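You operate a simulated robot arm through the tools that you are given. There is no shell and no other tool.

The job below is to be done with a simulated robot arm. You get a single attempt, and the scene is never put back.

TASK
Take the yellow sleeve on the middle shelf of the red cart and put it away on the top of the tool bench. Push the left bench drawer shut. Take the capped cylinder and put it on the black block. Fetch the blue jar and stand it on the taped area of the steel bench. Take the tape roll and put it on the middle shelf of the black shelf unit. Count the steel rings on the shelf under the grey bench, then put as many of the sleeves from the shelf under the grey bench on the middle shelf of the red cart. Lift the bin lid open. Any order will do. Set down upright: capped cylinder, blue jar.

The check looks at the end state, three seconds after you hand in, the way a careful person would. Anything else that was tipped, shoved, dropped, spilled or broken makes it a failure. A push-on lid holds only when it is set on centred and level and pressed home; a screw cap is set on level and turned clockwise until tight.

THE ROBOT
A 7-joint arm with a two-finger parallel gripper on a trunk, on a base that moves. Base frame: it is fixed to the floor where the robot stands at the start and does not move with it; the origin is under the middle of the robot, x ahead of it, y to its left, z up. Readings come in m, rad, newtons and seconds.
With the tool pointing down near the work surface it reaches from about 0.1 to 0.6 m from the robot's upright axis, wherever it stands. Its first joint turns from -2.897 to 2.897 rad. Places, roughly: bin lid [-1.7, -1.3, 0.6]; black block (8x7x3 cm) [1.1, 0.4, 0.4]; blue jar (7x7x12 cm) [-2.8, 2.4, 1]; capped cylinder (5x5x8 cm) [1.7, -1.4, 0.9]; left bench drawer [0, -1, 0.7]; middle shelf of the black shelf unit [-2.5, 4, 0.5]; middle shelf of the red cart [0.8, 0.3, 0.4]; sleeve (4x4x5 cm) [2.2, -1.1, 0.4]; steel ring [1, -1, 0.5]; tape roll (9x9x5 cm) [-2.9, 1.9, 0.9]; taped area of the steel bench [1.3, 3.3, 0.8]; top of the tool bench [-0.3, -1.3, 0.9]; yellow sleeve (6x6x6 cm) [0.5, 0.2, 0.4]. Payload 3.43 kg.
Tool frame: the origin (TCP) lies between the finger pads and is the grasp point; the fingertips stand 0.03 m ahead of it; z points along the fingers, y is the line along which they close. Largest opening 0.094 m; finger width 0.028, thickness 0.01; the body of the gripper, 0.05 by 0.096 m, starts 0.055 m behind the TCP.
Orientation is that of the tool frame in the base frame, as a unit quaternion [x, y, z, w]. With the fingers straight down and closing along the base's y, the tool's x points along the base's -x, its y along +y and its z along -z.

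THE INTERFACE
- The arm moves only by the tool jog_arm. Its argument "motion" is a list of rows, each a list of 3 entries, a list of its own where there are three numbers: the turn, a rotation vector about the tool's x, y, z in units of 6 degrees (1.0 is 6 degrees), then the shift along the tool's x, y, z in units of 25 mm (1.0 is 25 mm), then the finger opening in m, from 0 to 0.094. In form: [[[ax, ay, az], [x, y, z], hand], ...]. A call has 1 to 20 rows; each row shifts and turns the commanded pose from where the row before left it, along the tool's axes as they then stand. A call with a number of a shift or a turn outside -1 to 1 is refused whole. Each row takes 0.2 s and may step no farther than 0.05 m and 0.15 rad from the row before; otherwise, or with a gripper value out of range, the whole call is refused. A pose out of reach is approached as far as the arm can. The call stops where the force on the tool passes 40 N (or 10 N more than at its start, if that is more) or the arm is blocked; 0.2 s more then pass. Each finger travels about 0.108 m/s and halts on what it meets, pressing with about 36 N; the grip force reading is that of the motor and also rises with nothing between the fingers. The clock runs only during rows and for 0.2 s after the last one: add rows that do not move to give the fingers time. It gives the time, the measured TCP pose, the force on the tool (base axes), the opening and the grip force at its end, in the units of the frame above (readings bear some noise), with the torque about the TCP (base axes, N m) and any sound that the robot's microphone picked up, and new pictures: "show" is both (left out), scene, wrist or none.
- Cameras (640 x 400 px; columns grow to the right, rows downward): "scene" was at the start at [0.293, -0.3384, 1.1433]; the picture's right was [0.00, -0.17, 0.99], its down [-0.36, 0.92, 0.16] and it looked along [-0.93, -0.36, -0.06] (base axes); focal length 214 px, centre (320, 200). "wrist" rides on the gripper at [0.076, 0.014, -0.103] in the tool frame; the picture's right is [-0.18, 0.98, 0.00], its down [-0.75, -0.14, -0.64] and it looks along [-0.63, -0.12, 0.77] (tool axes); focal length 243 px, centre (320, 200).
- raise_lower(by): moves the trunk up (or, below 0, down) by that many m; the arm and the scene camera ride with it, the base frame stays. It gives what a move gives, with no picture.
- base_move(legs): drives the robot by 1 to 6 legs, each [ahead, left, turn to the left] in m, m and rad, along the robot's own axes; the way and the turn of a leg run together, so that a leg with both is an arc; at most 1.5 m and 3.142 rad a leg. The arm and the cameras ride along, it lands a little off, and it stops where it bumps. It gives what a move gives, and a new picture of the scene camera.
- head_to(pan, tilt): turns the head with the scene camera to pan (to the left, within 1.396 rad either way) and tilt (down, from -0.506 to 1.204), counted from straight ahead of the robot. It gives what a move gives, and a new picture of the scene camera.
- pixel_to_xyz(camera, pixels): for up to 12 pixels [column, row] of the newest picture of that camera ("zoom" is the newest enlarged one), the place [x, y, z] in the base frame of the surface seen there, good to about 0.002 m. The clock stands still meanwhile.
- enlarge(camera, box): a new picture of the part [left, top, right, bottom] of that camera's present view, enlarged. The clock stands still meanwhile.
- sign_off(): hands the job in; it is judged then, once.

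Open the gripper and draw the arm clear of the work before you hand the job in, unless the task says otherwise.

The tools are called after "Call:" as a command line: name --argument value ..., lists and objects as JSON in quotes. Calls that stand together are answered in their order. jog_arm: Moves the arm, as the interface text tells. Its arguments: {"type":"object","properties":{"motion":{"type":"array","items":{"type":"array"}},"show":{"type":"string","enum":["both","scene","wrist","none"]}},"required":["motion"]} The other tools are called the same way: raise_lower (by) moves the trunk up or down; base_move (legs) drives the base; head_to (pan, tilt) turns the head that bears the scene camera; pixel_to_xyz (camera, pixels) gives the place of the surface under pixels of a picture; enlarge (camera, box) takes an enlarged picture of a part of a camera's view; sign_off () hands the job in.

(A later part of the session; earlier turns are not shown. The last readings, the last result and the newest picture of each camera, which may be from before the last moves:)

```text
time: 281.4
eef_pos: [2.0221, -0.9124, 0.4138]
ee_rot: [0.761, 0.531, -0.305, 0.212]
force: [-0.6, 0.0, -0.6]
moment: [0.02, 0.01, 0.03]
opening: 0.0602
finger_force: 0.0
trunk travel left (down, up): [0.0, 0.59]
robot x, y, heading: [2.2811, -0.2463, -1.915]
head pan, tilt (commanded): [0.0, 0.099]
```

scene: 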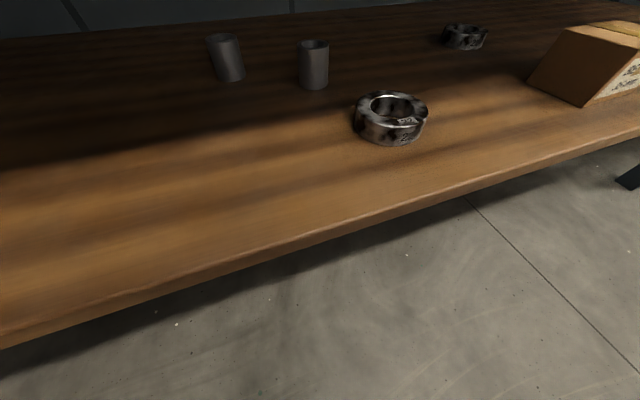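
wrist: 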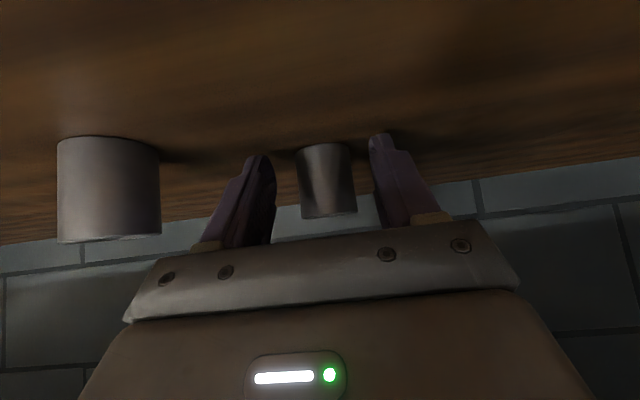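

S4 is at (313,65) nearly straight ahead and the ring is to the right at (390,118). I measure them for alignment.

Call:
enlarge --camera "scene" --box '[200, 20, 440, 170]'

Call:
pixel_to_xyz --camera "zoom" --pixels '[[302, 130], [270, 75], [335, 75], [300, 85], [410, 250], [430, 290], [480, 195], [500, 320], [605, 270]]'

```text
2.67 times, centred on (320, 95) of scene
```

zoom: 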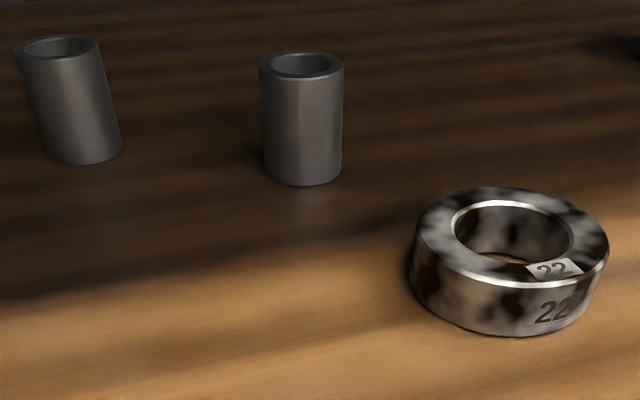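

```text
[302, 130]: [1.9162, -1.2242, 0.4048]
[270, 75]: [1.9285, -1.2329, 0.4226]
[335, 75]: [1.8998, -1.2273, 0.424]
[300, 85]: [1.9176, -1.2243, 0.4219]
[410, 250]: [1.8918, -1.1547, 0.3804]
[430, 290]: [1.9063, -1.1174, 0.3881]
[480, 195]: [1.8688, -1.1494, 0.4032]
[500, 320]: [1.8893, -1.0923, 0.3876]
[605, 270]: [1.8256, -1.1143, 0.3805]
```

S4's centre is at (1.909, −1.2435), 5 mm left of my line; the ring's edge is close to the right finger's path. I raise to z≈0.452 to pass over the ring's height, drive 0.27 m, then lower.

Call:
jog_arm --motion '[[[0, 0, 0], [-0.54, 0.1, -0.54], 0.06], [[0, 0, 0], [-0.54, 0.11, -0.54], 0.06]]' --show "none"

Call:
base_move --legs '[[0.27, 0, 0]]'

Call:
jog_arm --motion '[[[0, 0, 0], [0, 0, 0], 0.06]]' --show "wrist"

```text
time: 282.0
eef_pos: [2.0268, -0.9139, 0.4521]
ee_rot: [0.761, 0.531, -0.306, 0.211]
force: [0.2, -0.7, -0.1]
moment: [-0.02, 0.0, 0.02]
opening: 0.06
finger_force: 0.0
trunk travel left (down, up): [0.0, 0.59]
robot x, y, heading: [2.281, -0.251, -1.92]
head pan, tilt (commanded): [0.0, 0.099]
```

```text
time: 283.9
eef_pos: [1.9356, -1.1683, 0.4526]
ee_rot: [0.761, 0.531, -0.306, 0.211]
force: [0.1, 0.4, 0.2]
moment: [-0.02, -0.03, -0.02]
opening: 0.0601
finger_force: 0.1
trunk travel left (down, up): [0.0, 0.59]
robot x, y, heading: [2.1893, -0.5046, -1.916]
head pan, tilt (commanded): [0.0, 0.099]
```

scene: 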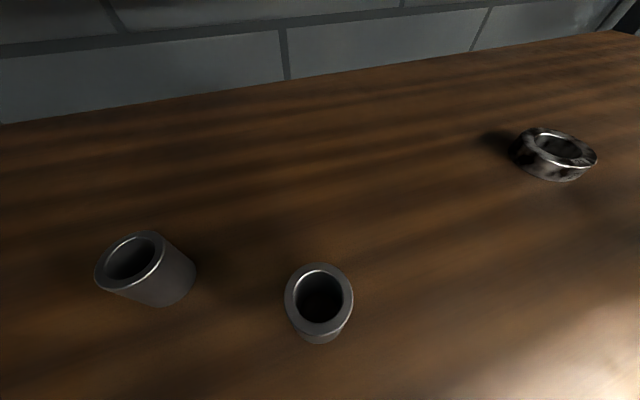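

```text
time: 284.4
eef_pos: [1.9359, -1.1674, 0.4523]
ee_rot: [0.762, 0.531, -0.305, 0.211]
force: [0.4, 0.3, 0.5]
moment: [-0.01, 0.02, 0.02]
opening: 0.0601
finger_force: 0.0
trunk travel left (down, up): [0.0, 0.59]
robot x, y, heading: [2.1937, -0.501, -1.915]
head pan, tilt (commanded): [0.0, 0.099]
```

wrist: 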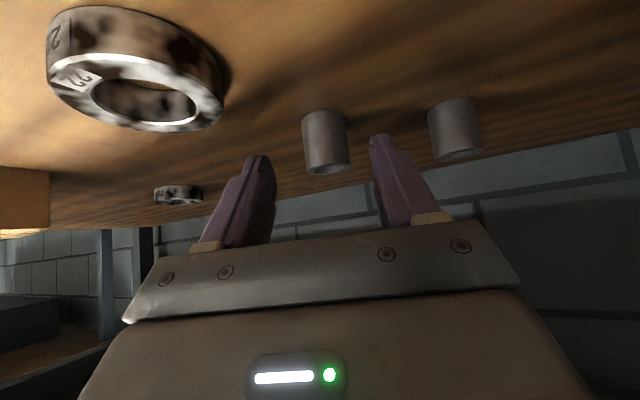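

Aligned well: S4 is 80 mm straight ahead between the fingers and the ring is clear to the side. I lower 33 mm and drive 0.066 m.

Call:
jog_arm --motion '[[[0, 0, 0], [0.3, 0, 0.3], 0.06], [[0, 0, 0], [0.32, 0, 0.32], 0.06], [[0, 0, 0], [0.3, 0, 0.3], 0.06]]' --show "wrist"

Call:
base_move --legs '[[0.066, 0, 0]]'

Call:
jog_arm --motion '[[[0, 0, 0], [0, 0, 0], 0.06]]' --show "wrist"

```text
time: 285.1
eef_pos: [1.9358, -1.167, 0.4209]
ee_rot: [0.761, 0.531, -0.306, 0.212]
force: [-0.2, 0.8, 0.2]
moment: [-0.01, -0.01, 0.01]
opening: 0.0601
finger_force: 0.1
trunk travel left (down, up): [0.0, 0.59]
robot x, y, heading: [2.1934, -0.5048, -1.917]
head pan, tilt (commanded): [0.0, 0.099]
```

wrist: 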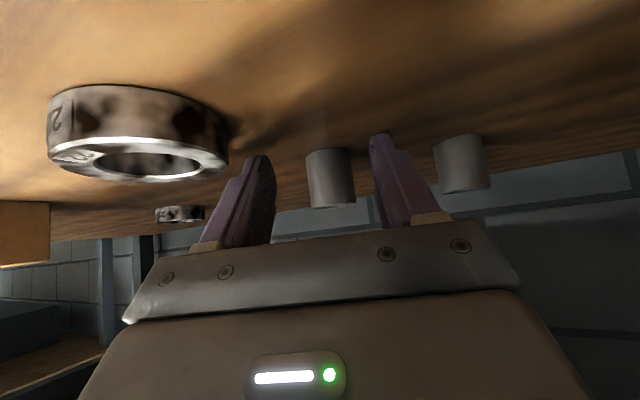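

```text
time: 286.1
eef_pos: [1.9147, -1.2286, 0.4222]
ee_rot: [0.761, 0.531, -0.306, 0.212]
force: [-0.2, -0.1, 0.2]
moment: [0.01, 0.0, -0.01]
opening: 0.0597
finger_force: 0.2
trunk travel left (down, up): [0.0, 0.59]
robot x, y, heading: [2.1661, -0.5628, -1.92]
head pan, tilt (commanded): [0.0, 0.099]
```

scene: 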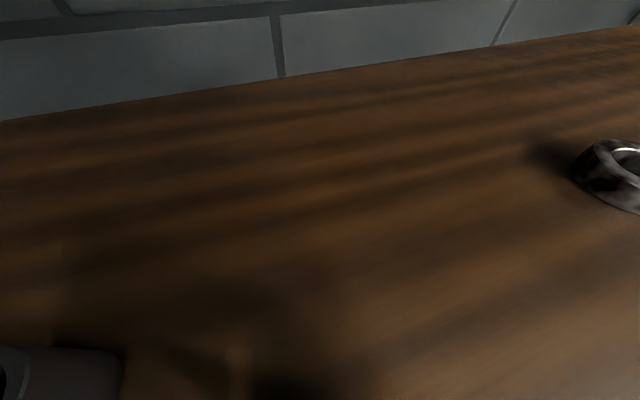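

```text
time: 286.5
eef_pos: [1.915, -1.2284, 0.4207]
ee_rot: [0.761, 0.531, -0.305, 0.212]
force: [-0.9, -0.2, 0.2]
moment: [-0.03, 0.0, -0.01]
opening: 0.0599
finger_force: 0.0
trunk travel left (down, up): [0.0, 0.59]
robot x, y, heading: [2.1674, -0.5635, -1.92]
head pan, tilt (commanded): [0.0, 0.099]
```

wrist: 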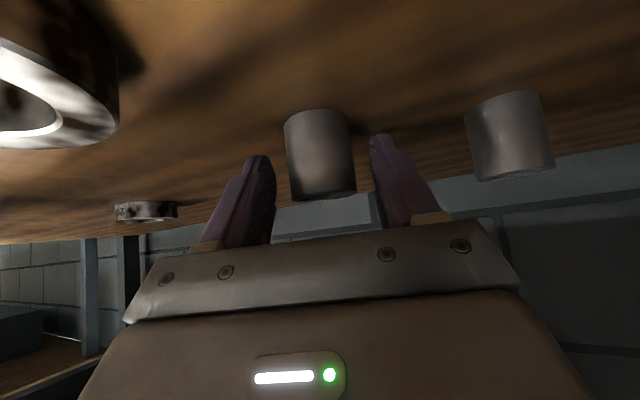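

S4 is between the pads with no contact. I nudge 6 mm along the tool axis and close.

Call:
jog_arm --motion '[[[0, 0, 0], [0, 0, 0.2], 0.06], [[0, 0, 0], [0, 0, 0], 0.04], [[0, 0, 0], [0, 0, 0], 0.02], [[0, 0, 0], [0, 0, 0], 0.02], [[0, 0, 0], [0, 0, 0], 0.02], [[0, 0, 0], [-0.15, 0, -0.15], 0.02], [[0, 0, 0], [-0.2, 0, -0.2], 0.02]]' --show "wrist"

```text
time: 288.1
eef_pos: [1.9147, -1.2239, 0.4221]
ee_rot: [0.763, 0.532, -0.301, 0.208]
force: [0.3, -0.9, -2.4]
moment: [0.03, -0.01, -0.02]
opening: 0.0415
finger_force: 36.0
trunk travel left (down, up): [0.0, 0.59]
robot x, y, heading: [2.1697, -0.5643, -1.918]
head pan, tilt (commanded): [0.0, 0.099]
```

wrist: 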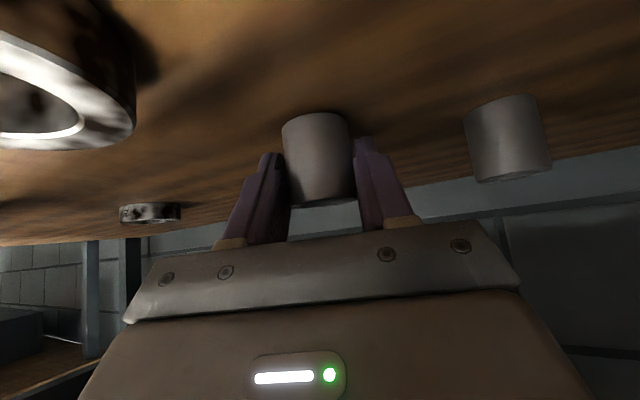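

Gripped and lifted (−2.4 N). I back out 0.068 m, raise 35 mm to clear the ring, then back out fully.

Call:
base_move --legs '[[-0.06, 0, 0]]'

Call:
jog_arm --motion '[[[0, 0, 0], [-0.4, 0, -0.4], 0.02], [[0, 0, 0], [-0.5, 0, -0.5], 0.02], [[0, 0, 0], [-0.3, 0, -0.4], 0.02]]' --show "wrist"

```text
time: 289.1
eef_pos: [1.9325, -1.176, 0.4287]
ee_rot: [0.761, 0.531, -0.305, 0.211]
force: [0.5, 0.1, -1.6]
moment: [0.01, -0.02, -0.02]
opening: 0.0418
finger_force: 36.4
trunk travel left (down, up): [0.0, 0.59]
robot x, y, heading: [2.1925, -0.5081, -1.918]
head pan, tilt (commanded): [0.0, 0.099]
```

scene: 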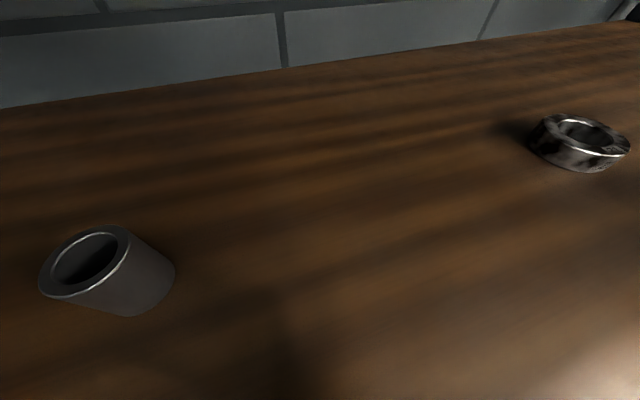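

```text
time: 289.9
eef_pos: [1.9319, -1.1763, 0.4728]
ee_rot: [0.761, 0.531, -0.306, 0.211]
force: [0.7, 1.2, -1.9]
moment: [0.05, 0.0, 0.0]
opening: 0.042
finger_force: 36.1
trunk travel left (down, up): [0.0, 0.59]
robot x, y, heading: [2.1874, -0.5083, -1.918]
head pan, tilt (commanded): [0.0, 0.099]
```

wrist: 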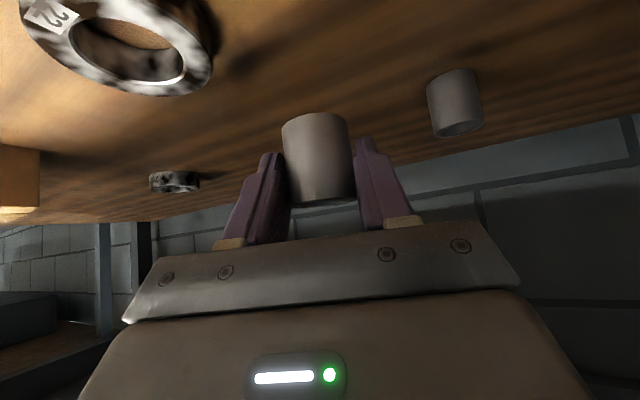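

S4 is held high. I back out, retract the arm 40 mm, and drive the route to the cart for x≈0.53.

Call:
base_move --legs '[[-0.3, 0, 0]]'

Call:
jog_arm --motion '[[[0, 0, 0], [0.6, 0, -0.57], 0.02], [[0, 0, 0], [0.6, 0, -0.57], 0.02]]' --show "none"

Call:
base_move --legs '[[0, 0, -1.2236], [0.9, 0.42, 0], [0.88, 0, 0], [0, 0, -1.5708]]'

```text
time: 292.0
eef_pos: [2.0355, -0.8925, 0.4722]
ee_rot: [0.762, 0.531, -0.305, 0.212]
force: [-0.5, 0.1, -2.3]
moment: [0.01, -0.02, -0.03]
opening: 0.0418
finger_force: 35.3
trunk travel left (down, up): [0.0, 0.59]
robot x, y, heading: [2.2904, -0.2257, -1.914]
head pan, tilt (commanded): [0.0, 0.099]
```

scene: 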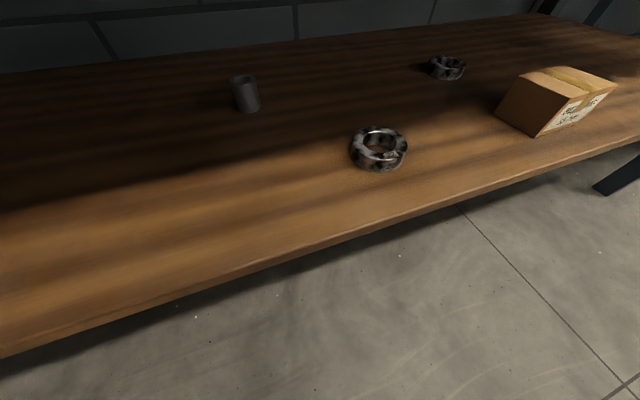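

```text
time: 292.6
eef_pos: [2.0495, -0.8528, 0.4728]
ee_rot: [0.762, 0.531, -0.305, 0.211]
force: [-0.6, -0.5, -1.3]
moment: [-0.03, 0.01, 0.04]
opening: 0.0417
finger_force: 36.3
trunk travel left (down, up): [0.0, 0.59]
robot x, y, heading: [2.2928, -0.2264, -1.917]
head pan, tilt (commanded): [0.0, 0.099]
```

```text
time: 308.9
eef_pos: [0.5236, 0.0272, 0.4721]
ee_rot: [-0.652, 0.661, 0.26, 0.265]
force: [-1.2, 0.2, -3.2]
moment: [0.01, -0.04, -0.03]
opening: 0.0416
finger_force: 35.8
trunk travel left (down, up): [0.0, 0.59]
robot x, y, heading: [0.5041, -0.6469, 1.565]
head pan, tilt (commanded): [0.0, 0.099]
```

scene: 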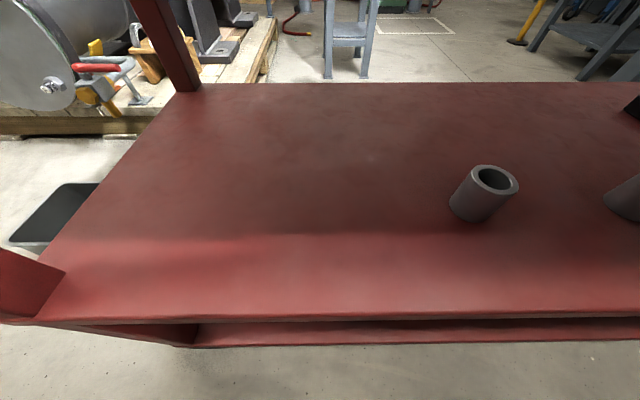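

In front of the cart at x≈0.524. I drive 0.17 m in and lower toward the shelf.

Call:
base_move --legs '[[0.17, 0, 0]]'

Call:
jog_arm --motion '[[[0, 0, 0], [0.4, 0, 0.4], 0.02], [[0, 0, 0], [0.4, 0, 0.4], 0.02], [[0, 0, 0], [0.4, 0, 0.4], 0.02], [[0, 0, 0], [0.08, 0, 0.08], 0.02], [[0, 0, 0], [0, 0, 0], 0.02]]' --show "wrist"

```text
time: 310.3
eef_pos: [0.5242, 0.1972, 0.4725]
ee_rot: [-0.652, 0.661, 0.26, 0.265]
force: [1.2, -0.7, -0.6]
moment: [0.0, 0.0, 0.0]
opening: 0.0414
finger_force: 36.2
trunk travel left (down, up): [0.0, 0.59]
robot x, y, heading: [0.5078, -0.4752, 1.566]
head pan, tilt (commanded): [0.0, 0.099]
```

scene: 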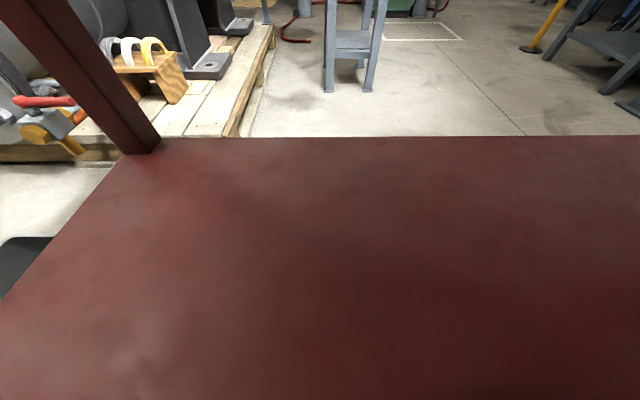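

```text
time: 311.5
eef_pos: [0.5238, 0.1967, 0.4273]
ee_rot: [-0.653, 0.66, 0.26, 0.265]
force: [-0.5, 0.7, -1.8]
moment: [-0.01, 0.0, 0.02]
opening: 0.0415
finger_force: 35.9
trunk travel left (down, up): [0.0, 0.59]
robot x, y, heading: [0.5068, -0.4751, 1.567]
head pan, tilt (commanded): [0.0, 0.099]
```

wrist: 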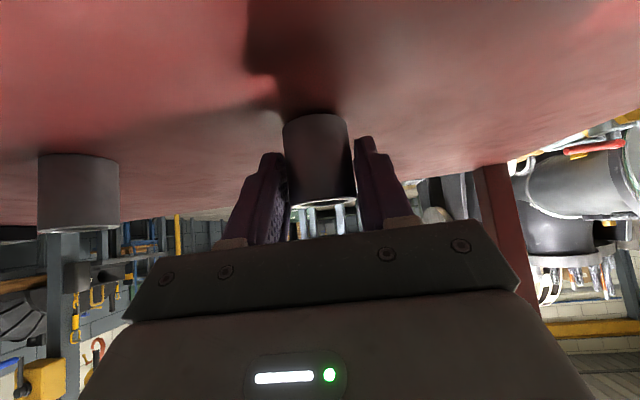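

I lower the last millimetres in small steps until the force reverses.

Call:
jog_arm --motion '[[[0, 0, 0], [0.06, 0, 0.06], 0.02], [[0, 0, 0], [0.04, 0, 0.04], 0.02], [[0, 0, 0], [0.03, 0, 0.03], 0.02], [[0, 0, 0], [0, 0, 0], 0.02]]' --show "none"

```text
time: 312.5
eef_pos: [0.5251, 0.1968, 0.4235]
ee_rot: [-0.653, 0.66, 0.26, 0.265]
force: [-0.3, -0.1, -1.0]
moment: [-0.02, -0.01, 0.01]
opening: 0.0417
finger_force: 35.8
trunk travel left (down, up): [0.0, 0.59]
robot x, y, heading: [0.5081, -0.4754, 1.566]
head pan, tilt (commanded): [0.0, 0.099]
```

Call:
jog_arm --motion '[[[0, 0, 0], [0.04, 0, 0.04], 0.02], [[0, 0, 0], [0.03, 0, 0.03], 0.02], [[0, 0, 0], [0, 0, 0], 0.02]]' --show "none"

```text
time: 313.3
eef_pos: [0.5257, 0.1964, 0.4226]
ee_rot: [-0.652, 0.66, 0.261, 0.267]
force: [1.2, -2.6, 14.5]
moment: [-0.17, 0.01, -0.02]
opening: 0.0416
finger_force: 36.2
trunk travel left (down, up): [0.0, 0.59]
robot x, y, heading: [0.5064, -0.4729, 1.567]
head pan, tilt (commanded): [0.0, 0.099]
```

The sleeve is in firm contact (+14.5 N). I release and retract, then look.

Call:
jog_arm --motion '[[[0, 0, 0], [0, 0, 0], 0.05], [[0, 0, 0], [0, 0, 0], 0.07], [[0, 0, 0], [0, 0, 0], 0.07], [[0, 0, 0], [0, 0, -0.5], 0.07], [[0, 0, 0], [0, 0, -1], 0.07], [[0, 0, 0], [0, 0, -1], 0.07], [[0, 0, 0], [0, 0, -1], 0.07], [[0, 0, 0], [0, 0, -0.5], 0.07]]' --show "scene"

```text
time: 315.1
eef_pos: [0.5236, 0.128, 0.4943]
ee_rot: [-0.653, 0.661, 0.26, 0.265]
force: [-0.3, -0.2, -0.2]
moment: [0.03, 0.0, 0.03]
opening: 0.0703
finger_force: 0.0
trunk travel left (down, up): [0.0, 0.59]
robot x, y, heading: [0.506, -0.4754, 1.564]
head pan, tilt (commanded): [0.0, 0.099]
```

scene: 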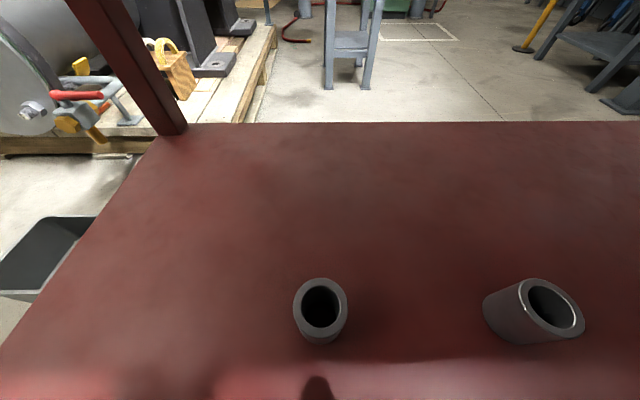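

Three sleeves now stand on the cart's middle shelf. Next is the capped cylinder on the grey bench top: I drive back to x≈1.72 facing the bench and raise the trunk to look at the bench top.

Call:
base_move --legs '[[-0.17, 0, 0], [0, 0, 1.5708], [-0.6, 0, 0], [-0.6, -0.42, 0], [0, 0, 1.5708]]'

Call:
raise_lower --by 0.5

Call:
head_to --pan 0 --tilt -0.25

```text
time: 330.7
eef_pos: [1.6772, -0.8745, 0.4935]
ee_rot: [0.672, 0.641, -0.269, 0.255]
force: [-0.8, -0.3, -0.2]
moment: [0.0, 0.03, -0.02]
opening: 0.0699
finger_force: 0.0
trunk travel left (down, up): [0.0, 0.59]
robot x, y, heading: [1.7167, -0.2713, -1.607]
head pan, tilt (commanded): [0.0, 0.099]
```

scene: 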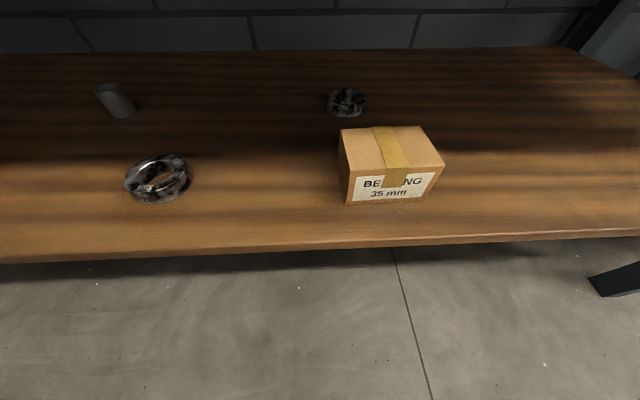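

```text
refused: 0.5 is not a number from -0.4 to 0.4
```

```text
time: 331.6
eef_pos: [1.6794, -0.874, 0.4929]
ee_rot: [0.672, 0.641, -0.269, 0.255]
force: [0.2, 0.4, 0.1]
moment: [-0.01, -0.02, 0.0]
opening: 0.07
finger_force: 0.0
trunk travel left (down, up): [0.0, 0.59]
robot x, y, heading: [1.7136, -0.2744, -1.613]
head pan, tilt (commanded): [0.0, -0.25]
```

scene: 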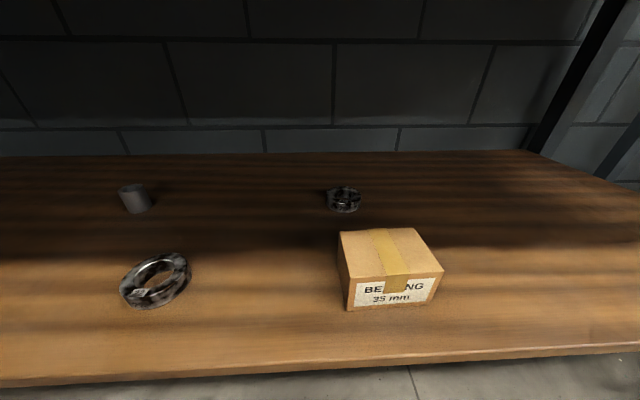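

The trunk step is limited to 0.4 m; I raise it by 0.4 and tilt to see the bench top.

Call:
raise_lower --by 0.4

Call:
head_to --pan 0 --tilt -0.45

```text
time: 335.4
eef_pos: [1.6782, -0.8736, 0.8941]
ee_rot: [0.671, 0.642, -0.269, 0.256]
force: [-0.7, 0.2, 0.3]
moment: [0.02, -0.02, 0.03]
opening: 0.0702
finger_force: 0.1
trunk travel left (down, up): [-0.4, 0.19]
robot x, y, heading: [1.7149, -0.2704, -1.61]
head pan, tilt (commanded): [0.0, -0.25]
```

```text
time: 336.1
eef_pos: [1.6776, -0.8746, 0.8942]
ee_rot: [0.671, 0.641, -0.27, 0.255]
force: [0.5, 0.1, -0.2]
moment: [0.01, 0.03, -0.02]
opening: 0.0701
finger_force: 0.1
trunk travel left (down, up): [-0.4, 0.19]
robot x, y, heading: [1.7155, -0.2721, -1.612]
head pan, tilt (commanded): [0.0, -0.45]
```

scene: 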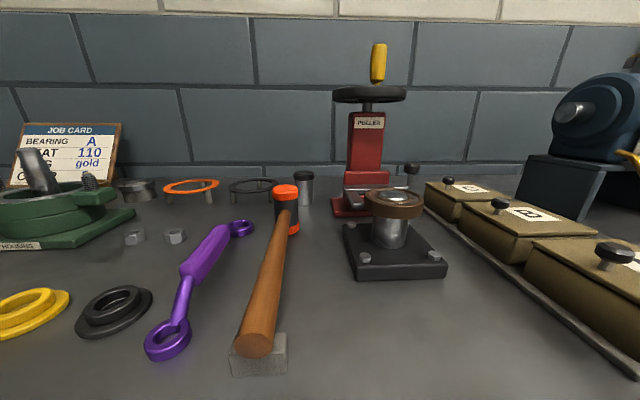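

The capped cylinder is likely the small steel can with a dark cap at (304,187), just behind the hammer's orange head. I zoom and measure it and its neighbours.

Call:
enlarge --camera "scene" --box '[220, 140, 420, 265]'

Call:
pixel_to_xyz --camera "scene" --pixels '[[304, 190], [304, 176], [304, 203], [297, 180], [312, 180], [285, 200], [285, 228], [344, 208], [365, 205], [350, 240], [250, 187], [270, 290]]'

```text
3.20 times, centred on (320, 202) of scene
```

zoom: 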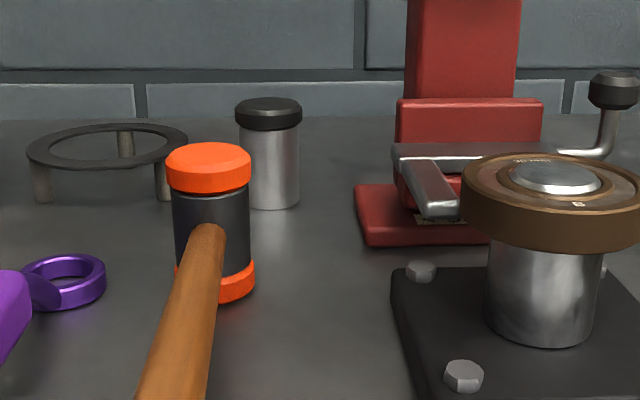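

```text
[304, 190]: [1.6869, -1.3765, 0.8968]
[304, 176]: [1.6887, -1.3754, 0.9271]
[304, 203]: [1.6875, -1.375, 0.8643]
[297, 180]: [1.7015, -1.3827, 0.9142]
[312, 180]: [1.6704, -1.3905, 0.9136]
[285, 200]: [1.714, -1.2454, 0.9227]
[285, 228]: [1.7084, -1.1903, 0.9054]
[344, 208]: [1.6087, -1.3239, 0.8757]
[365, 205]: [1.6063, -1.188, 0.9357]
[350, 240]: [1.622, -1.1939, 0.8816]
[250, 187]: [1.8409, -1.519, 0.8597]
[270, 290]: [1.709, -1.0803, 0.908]
```

The cylinder (body z 0.86–0.915, dark cap to 0.935) stands near (1.687, −1.397) behind the hammer and beside the puller. I measure the puller's wheel and other clearances.

Call:
pixel_to_xyz --camera "scene" --pixels '[[336, 95], [404, 95], [370, 60], [350, 130], [336, 207], [348, 195], [345, 260], [350, 278], [440, 275], [340, 330], [420, 330], [300, 340]]'

Call:
pixel_to_xyz --camera "zoom" --pixels '[[242, 110], [299, 110], [270, 160], [245, 180], [297, 180], [360, 200], [400, 160], [440, 200], [168, 165], [250, 165], [155, 180], [270, 102]]'

```text
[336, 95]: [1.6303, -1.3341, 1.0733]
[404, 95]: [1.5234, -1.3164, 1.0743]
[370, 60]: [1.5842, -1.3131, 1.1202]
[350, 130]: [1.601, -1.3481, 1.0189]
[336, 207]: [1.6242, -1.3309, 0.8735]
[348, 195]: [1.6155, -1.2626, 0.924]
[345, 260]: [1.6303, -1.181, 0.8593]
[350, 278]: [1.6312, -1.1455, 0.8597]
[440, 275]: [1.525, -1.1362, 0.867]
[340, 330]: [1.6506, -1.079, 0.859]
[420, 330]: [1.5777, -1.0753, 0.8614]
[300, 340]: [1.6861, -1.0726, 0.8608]
```

```text
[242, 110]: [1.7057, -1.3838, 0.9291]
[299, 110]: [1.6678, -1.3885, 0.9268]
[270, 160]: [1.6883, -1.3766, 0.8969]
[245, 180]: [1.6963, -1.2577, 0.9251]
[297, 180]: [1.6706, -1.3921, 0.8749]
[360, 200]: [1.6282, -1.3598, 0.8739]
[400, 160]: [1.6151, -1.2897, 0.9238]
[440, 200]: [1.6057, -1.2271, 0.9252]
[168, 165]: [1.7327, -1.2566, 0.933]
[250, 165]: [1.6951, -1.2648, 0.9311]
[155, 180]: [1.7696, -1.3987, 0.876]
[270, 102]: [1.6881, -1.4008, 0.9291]
```

Approaching straight is blocked by the hammer, but a 35° yaw from the left clears both the hammer and the tripod ring. I raise the tool above everything, shift left 0.6 m and turn right by 0.57 rad.

Call:
jog_arm --motion '[[[0, 0, 0], [-1, 0, -1], 0.07], [[0, 0, 0], [-1, 0, -1], 0.07], [[0, 0, 0], [-1, 0, -1], 0.07], [[0, 0, 0], [-0.5, 0, -0.5], 0.07]]' --show "none"

Call:
base_move --legs '[[0, 0.6, 0], [0, 0, -0.57]]'

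Call:
head_to --pan 0 --tilt -0.3

```text
time: 337.1
eef_pos: [1.6788, -0.8747, 1.0173]
ee_rot: [0.671, 0.641, -0.27, 0.256]
force: [0.3, -0.5, 0.4]
moment: [0.01, 0.01, 0.01]
opening: 0.07
finger_force: 0.0
trunk travel left (down, up): [-0.4, 0.19]
robot x, y, heading: [1.7161, -0.2754, -1.613]
head pan, tilt (commanded): [0.0, -0.45]
```

```text
time: 342.1
eef_pos: [1.9548, -0.7831, 1.0168]
ee_rot: [0.825, 0.427, -0.33, 0.169]
force: [0.9, 0.2, 0.2]
moment: [-0.04, -0.01, -0.02]
opening: 0.0701
finger_force: 0.1
trunk travel left (down, up): [-0.4, 0.19]
robot x, y, heading: [2.3152, -0.293, -2.186]
head pan, tilt (commanded): [0.0, -0.45]
```

scene: 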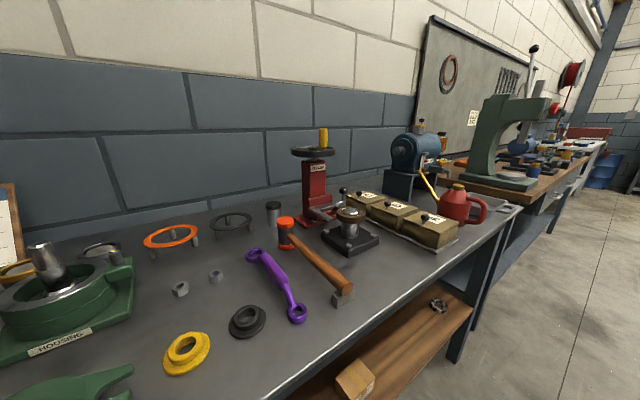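

```text
time: 342.8
eef_pos: [1.9558, -0.7834, 1.0178]
ee_rot: [0.826, 0.425, -0.33, 0.169]
force: [-0.1, 0.2, 0.3]
moment: [-0.03, -0.03, 0.02]
opening: 0.07
finger_force: 0.1
trunk travel left (down, up): [-0.4, 0.19]
robot x, y, heading: [2.3071, -0.297, -2.18]
head pan, tilt (commanded): [0.0, -0.3]
```

scene: 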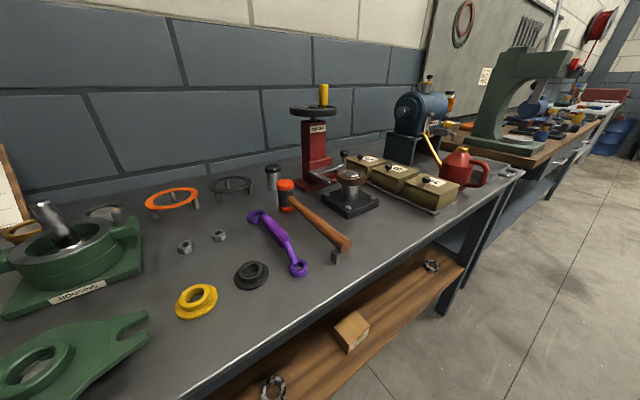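

From this angle the capped cylinder at (273,178) is visible left of the hammer head. I zoom and measure it with the ring and wrench.

Call:
enlarge --camera "scene" --box '[200, 130, 360, 230]'

Call:
pixel_to_xyz --camera "zoom" --pixels '[[293, 185], [265, 155], [320, 155], [293, 145], [293, 225], [293, 240], [210, 190], [150, 225], [330, 215], [345, 290], [375, 225], [200, 330]]'

```text
4.00 times, centred on (280, 180) of scene
```

zoom: 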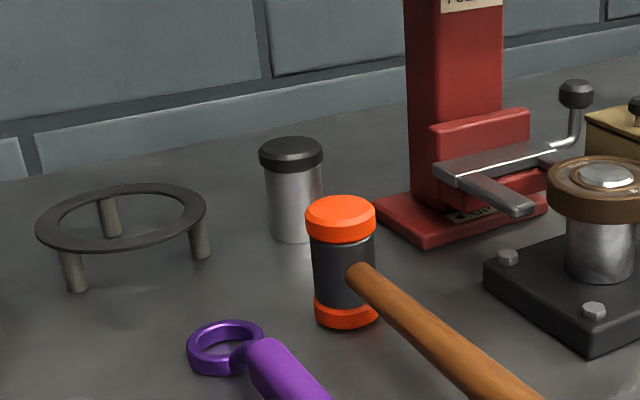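

```text
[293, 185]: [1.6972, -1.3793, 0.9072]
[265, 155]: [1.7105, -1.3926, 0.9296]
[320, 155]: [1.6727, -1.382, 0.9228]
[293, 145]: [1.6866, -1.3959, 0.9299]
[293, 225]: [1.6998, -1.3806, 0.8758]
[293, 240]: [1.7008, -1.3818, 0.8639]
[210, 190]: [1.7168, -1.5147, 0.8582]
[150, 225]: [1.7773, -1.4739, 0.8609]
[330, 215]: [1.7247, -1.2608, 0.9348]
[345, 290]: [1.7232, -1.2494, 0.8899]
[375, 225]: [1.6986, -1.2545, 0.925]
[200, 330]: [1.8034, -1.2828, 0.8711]
```

The cylinder lies 0.131 m to the left of my current line. I shift left and drive 0.25 m forward at z≈1.02, then pitch the tool slightly steeper and extend.

Call:
base_move --legs '[[0, 0.131, 0], [0.25, 0, 0]]'

Call:
jog_arm --motion '[[[0, 0.7, 0], [-0.7, 0, 0.7], 0.07], [[0, 0, 0], [-0.76, 0, 0.65], 0.07], [[0, 0, 0], [-0.76, 0, 0.65], 0.07], [[0, 0, 0], [-0.76, 0, 0.65], 0.07], [[0, 0, 0], [-0.76, 0, 0.65], 0.07], [[0, 0, 0], [-0.76, 0, 0.65], 0.07]]' --show "scene"

```text
time: 345.5
eef_pos: [1.9184, -1.0612, 1.0166]
ee_rot: [0.825, 0.425, -0.331, 0.169]
force: [-0.2, 0.5, -0.3]
moment: [0.04, -0.02, 0.02]
opening: 0.07
finger_force: 0.1
trunk travel left (down, up): [-0.4, 0.19]
robot x, y, heading: [2.2799, -0.5725, -2.182]
head pan, tilt (commanded): [0.0, -0.3]
```

scene: 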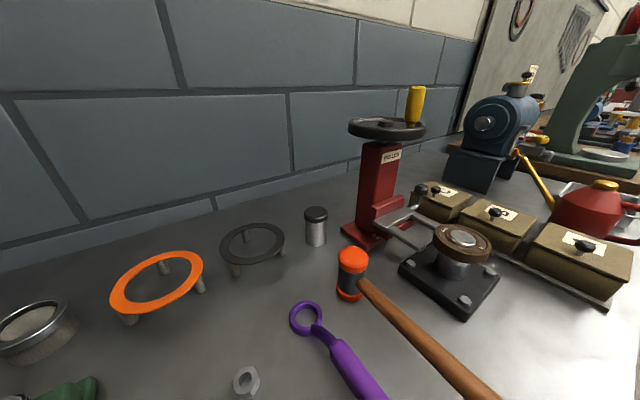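

```text
time: 346.9
eef_pos: [1.8337, -1.1815, 1.0144]
ee_rot: [0.838, 0.43, -0.301, 0.152]
force: [-0.1, 0.3, -0.3]
moment: [0.01, -0.01, 0.01]
opening: 0.07
finger_force: 0.1
trunk travel left (down, up): [-0.4, 0.19]
robot x, y, heading: [2.2795, -0.5722, -2.187]
head pan, tilt (commanded): [0.0, -0.3]
```

scene: 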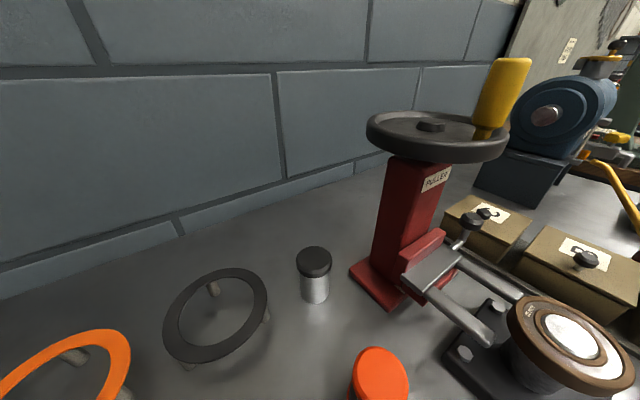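

The cylinder is straight ahead at (314,275). I drive 0.25 m forward to bring the open fingers above it.

Call:
base_move --legs '[[0.25, 0, 0]]'

Call:
head_to --pan 0 --tilt 0.3

```text
time: 348.7
eef_pos: [1.6881, -1.387, 1.0133]
ee_rot: [0.837, 0.431, -0.301, 0.153]
force: [-0.5, 0.3, -0.2]
moment: [0.01, -0.05, -0.01]
opening: 0.0703
finger_force: 0.0
trunk travel left (down, up): [-0.4, 0.19]
robot x, y, heading: [2.1398, -0.7794, -2.185]
head pan, tilt (commanded): [0.0, -0.3]
```

scene: 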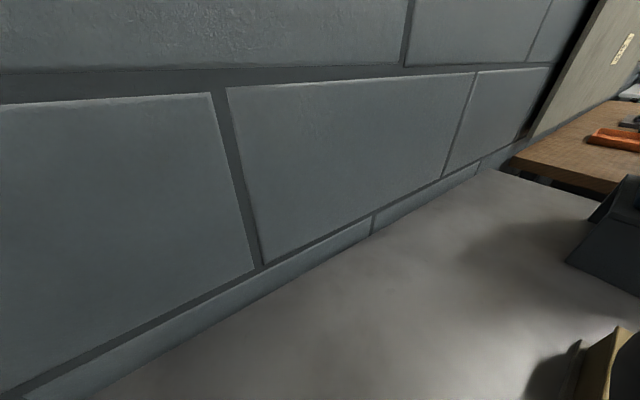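

```text
time: 349.7
eef_pos: [1.6881, -1.3881, 1.014]
ee_rot: [0.838, 0.43, -0.3, 0.153]
force: [0.1, -0.3, -0.2]
moment: [0.01, -0.03, -0.01]
opening: 0.0701
finger_force: 0.0
trunk travel left (down, up): [-0.4, 0.19]
robot x, y, heading: [2.1337, -0.7771, -2.184]
head pan, tilt (commanded): [0.0, 0.3]
```

scene: 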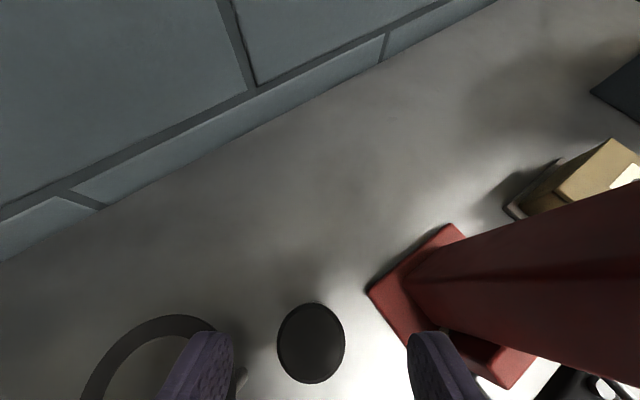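

The cap is at (311,342), between the fingers; the puller base's corner at (370,290) is close to the right finger's path. I measure both before descending.

Call:
pixel_to_xyz --camera "scene" --pixels '[[311, 342], [279, 342], [343, 342], [311, 305], [311, 380], [374, 291], [395, 325], [405, 340], [410, 260], [240, 380], [225, 330], [440, 345]]'

```text
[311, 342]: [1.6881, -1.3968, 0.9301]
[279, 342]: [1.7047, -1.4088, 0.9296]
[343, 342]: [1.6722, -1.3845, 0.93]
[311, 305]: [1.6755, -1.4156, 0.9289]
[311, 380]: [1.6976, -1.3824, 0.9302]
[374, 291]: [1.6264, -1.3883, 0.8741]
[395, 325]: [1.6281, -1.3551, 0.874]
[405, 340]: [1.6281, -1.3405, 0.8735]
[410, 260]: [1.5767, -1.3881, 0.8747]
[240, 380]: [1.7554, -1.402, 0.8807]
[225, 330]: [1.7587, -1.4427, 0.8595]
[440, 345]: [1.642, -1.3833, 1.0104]
```

The cap's centre is (1.688, −1.397), radius 0.0205; the puller base edge is at x=1.627. I narrow the opening to 0.054, centre laterally, and descend.

Call:
jog_arm --motion '[[[0, 0, 0], [0, 0.2, 0], 0.054], [[0, 0, 0], [0, 0, 0], 0.054], [[0, 0, 0], [0.6, 0, 0.73], 0.054], [[0, 0, 0], [0.6, 0, 0.73], 0.054], [[0, 0, 0], [0.6, 0, 0.73], 0.054]]' --show "both"

```text
time: 350.9
eef_pos: [1.6926, -1.3919, 0.9433]
ee_rot: [0.837, 0.431, -0.301, 0.153]
force: [-0.3, 0.6, -0.5]
moment: [-0.02, 0.02, 0.01]
opening: 0.0539
finger_force: 0.2
trunk travel left (down, up): [-0.4, 0.19]
robot x, y, heading: [2.1318, -0.7765, -2.186]
head pan, tilt (commanded): [0.0, 0.3]
```

scene: 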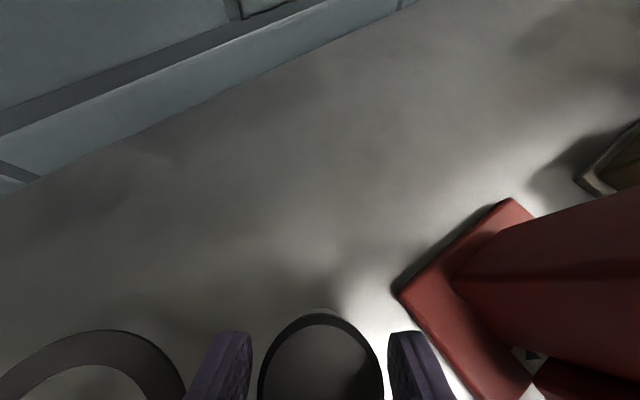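
wrist: 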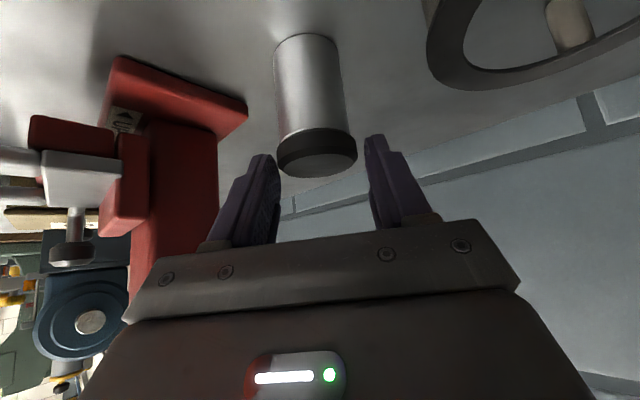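

Well centred. I descend the last 43 mm to grip the body below the cap.

Call:
jog_arm --motion '[[[0, 0, 0], [0.36, 0, 0.44], 0.054], [[0, 0, 0], [0.36, 0, 0.44], 0.054], [[0, 0, 0], [0.36, 0, 0.44], 0.054], [[0, 0, 0], [0, 0, 0], 0.054]]' --show "wrist"

```text
time: 351.9
eef_pos: [1.6927, -1.3902, 0.9006]
ee_rot: [0.837, 0.431, -0.3, 0.153]
force: [0.2, -0.3, 0.0]
moment: [0.04, 0.0, -0.01]
opening: 0.0543
finger_force: 0.1
trunk travel left (down, up): [-0.4, 0.19]
robot x, y, heading: [2.1323, -0.7769, -2.191]
head pan, tilt (commanded): [0.0, 0.3]
```

wrist: 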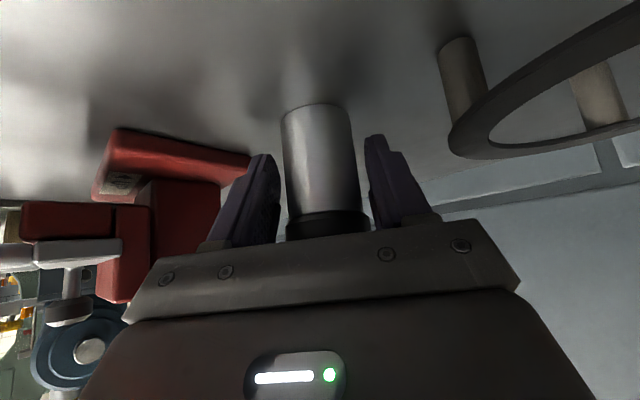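

The body is between the pads. I close and lift slightly.

Call:
jog_arm --motion '[[[0, 0, 0], [0.04, 0, 0.05], 0.054], [[0, 0, 0], [0, 0, 0], 0.04], [[0, 0, 0], [0, 0, 0], 0.02], [[0, 0, 0], [0, 0, 0], 0.02], [[0, 0, 0], [0, 0, 0], 0.02]]' --show "none"

Call:
jog_arm --motion '[[[0, 0, 0], [-0.3, 0, -0.36], 0.02], [[0, 0, 0], [-0.6, 0, -0.73], 0.02], [[0, 0, 0], [-0.6, 0, -0.73], 0.02], [[0, 0, 0], [-0.6, 0, -0.73], 0.02], [[0, 0, 0], [-0.6, 0, -0.73], 0.02]]' --show "wrist"

```text
time: 353.1
eef_pos: [1.6923, -1.3896, 0.8988]
ee_rot: [0.837, 0.431, -0.3, 0.153]
force: [0.5, 0.1, 1.1]
moment: [-0.02, -0.03, -0.01]
opening: 0.0447
finger_force: 36.3
trunk travel left (down, up): [-0.4, 0.19]
robot x, y, heading: [2.1354, -0.7772, -2.183]
head pan, tilt (commanded): [0.0, 0.3]
```

```text
time: 354.3
eef_pos: [1.6919, -1.3893, 1.005]
ee_rot: [0.837, 0.431, -0.3, 0.153]
force: [-0.3, 0.2, -1.8]
moment: [0.01, 0.02, 0.02]
opening: 0.0443
finger_force: 35.8
trunk travel left (down, up): [-0.4, 0.19]
robot x, y, heading: [2.1343, -0.7774, -2.186]
head pan, tilt (commanded): [0.0, 0.3]
```

wrist: 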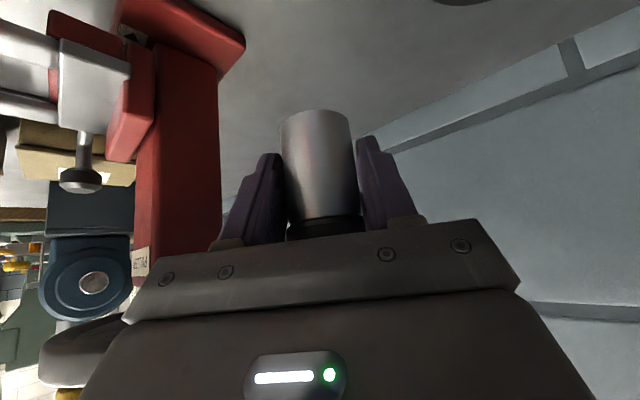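

The cylinder is held at 0.0445 m. I back out, turn to face −x down the aisle, and lower the trunk fully.

Call:
base_move --legs '[[-0.5, 0, 0], [0, 0, -0.957]]'

Call:
raise_lower --by -0.4

```text
time: 359.7
eef_pos: [1.6682, -0.3548, 1.0048]
ee_rot: [0.942, -0.006, -0.337, -0.004]
force: [0.6, -0.3, -1.8]
moment: [-0.04, -0.03, 0.0]
opening: 0.0444
finger_force: 36.6
trunk travel left (down, up): [-0.4, 0.19]
robot x, y, heading: [2.4215, -0.3728, 3.136]
head pan, tilt (commanded): [0.0, 0.3]
```

scene: 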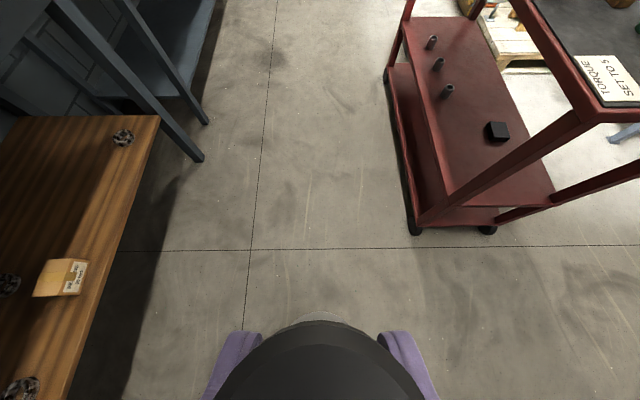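

```text
time: 363.5
eef_pos: [1.6684, -0.356, 0.6053]
ee_rot: [0.942, -0.006, -0.336, -0.003]
force: [1.1, 0.0, -1.8]
moment: [-0.02, -0.03, 0.0]
opening: 0.0443
finger_force: 35.8
trunk travel left (down, up): [0.0, 0.59]
robot x, y, heading: [2.4212, -0.3691, 3.134]
head pan, tilt (commanded): [0.0, 0.3]
```

The view confirms the three sleeves standing on the cart and the black block at (497,131). I lower and retract the arm for the low carry.

Call:
jog_arm --motion '[[[0, 0, 0], [0.868, 0, 0.322], 0.02], [[0, 0, 0], [0.868, 0, 0.322], 0.02], [[0, 0, 0], [0.868, 0, 0.322], 0.02], [[0, 0, 0], [0.868, 0, 0.322], 0.02], [[0, 0, 0], [0.868, 0, 0.322], 0.02], [[0, 0, 0], [0.868, 0, 0.322], 0.02]]' --show "none"

Call:
base_move --legs '[[0.7, 0.29, 0], [0.675, 0, 0], [0, 0, -1.5708]]'

Call:
head_to --pan 0 --tilt 0.0

```text
time: 364.9
eef_pos: [1.7381, -0.3556, 0.4856]
ee_rot: [0.942, -0.006, -0.337, -0.004]
force: [0.0, 0.2, -1.1]
moment: [0.02, -0.02, 0.01]
opening: 0.0443
finger_force: 36.0
trunk travel left (down, up): [0.0, 0.59]
robot x, y, heading: [2.4197, -0.3682, 3.135]
head pan, tilt (commanded): [0.0, 0.3]
```

```text
time: 376.2
eef_pos: [1.0626, 0.0402, 0.4846]
ee_rot: [-0.66, 0.672, 0.234, 0.242]
force: [-0.1, 0.5, -1.9]
moment: [-0.05, 0.01, 0.0]
opening: 0.0442
finger_force: 35.9
trunk travel left (down, up): [0.0, 0.59]
robot x, y, heading: [1.0452, -0.6423, 1.561]
head pan, tilt (commanded): [0.0, 0.3]
```

scene: 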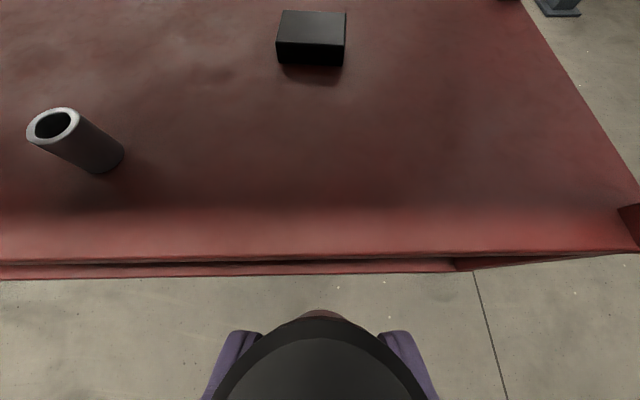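

```text
time: 377.0
eef_pos: [1.063, 0.0402, 0.4851]
ee_rot: [-0.66, 0.671, 0.236, 0.242]
force: [1.4, -0.3, -1.2]
moment: [-0.03, 0.01, -0.01]
opening: 0.0446
finger_force: 35.5
trunk travel left (down, up): [0.0, 0.59]
robot x, y, heading: [1.045, -0.6414, 1.559]
head pan, tilt (commanded): [0.0, 0.0]
```

scene: 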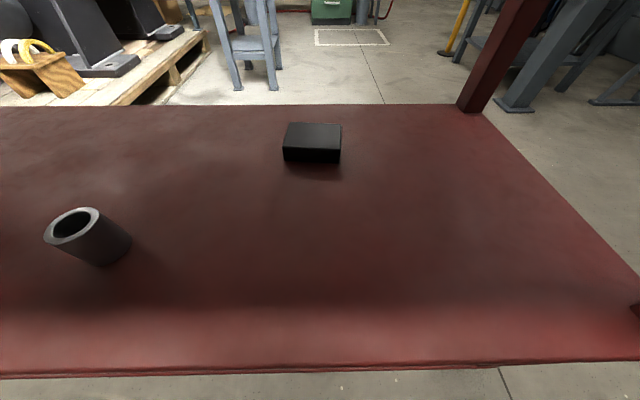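

The black block is at (312,140). I measure its top corners exactly.

Call:
enlarge --camera "scene" --box '[260, 100, 370, 180]'

Call:
pixel_to_xyz --camera "scene" --pixels '[[289, 124], [340, 125], [285, 148], [339, 150], [312, 136], [312, 148], [312, 124], [286, 160], [338, 163]]'

```text
5.00 times, centred on (315, 140) of scene
```

zoom: 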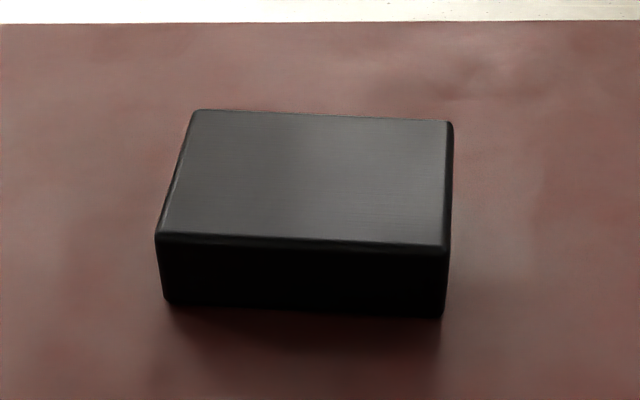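

```text
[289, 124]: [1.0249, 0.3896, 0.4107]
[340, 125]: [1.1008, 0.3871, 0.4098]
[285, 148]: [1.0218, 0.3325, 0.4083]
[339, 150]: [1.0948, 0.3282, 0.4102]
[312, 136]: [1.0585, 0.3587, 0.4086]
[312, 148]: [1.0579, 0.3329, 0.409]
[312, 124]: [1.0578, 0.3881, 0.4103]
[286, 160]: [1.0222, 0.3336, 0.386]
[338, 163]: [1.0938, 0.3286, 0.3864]
```

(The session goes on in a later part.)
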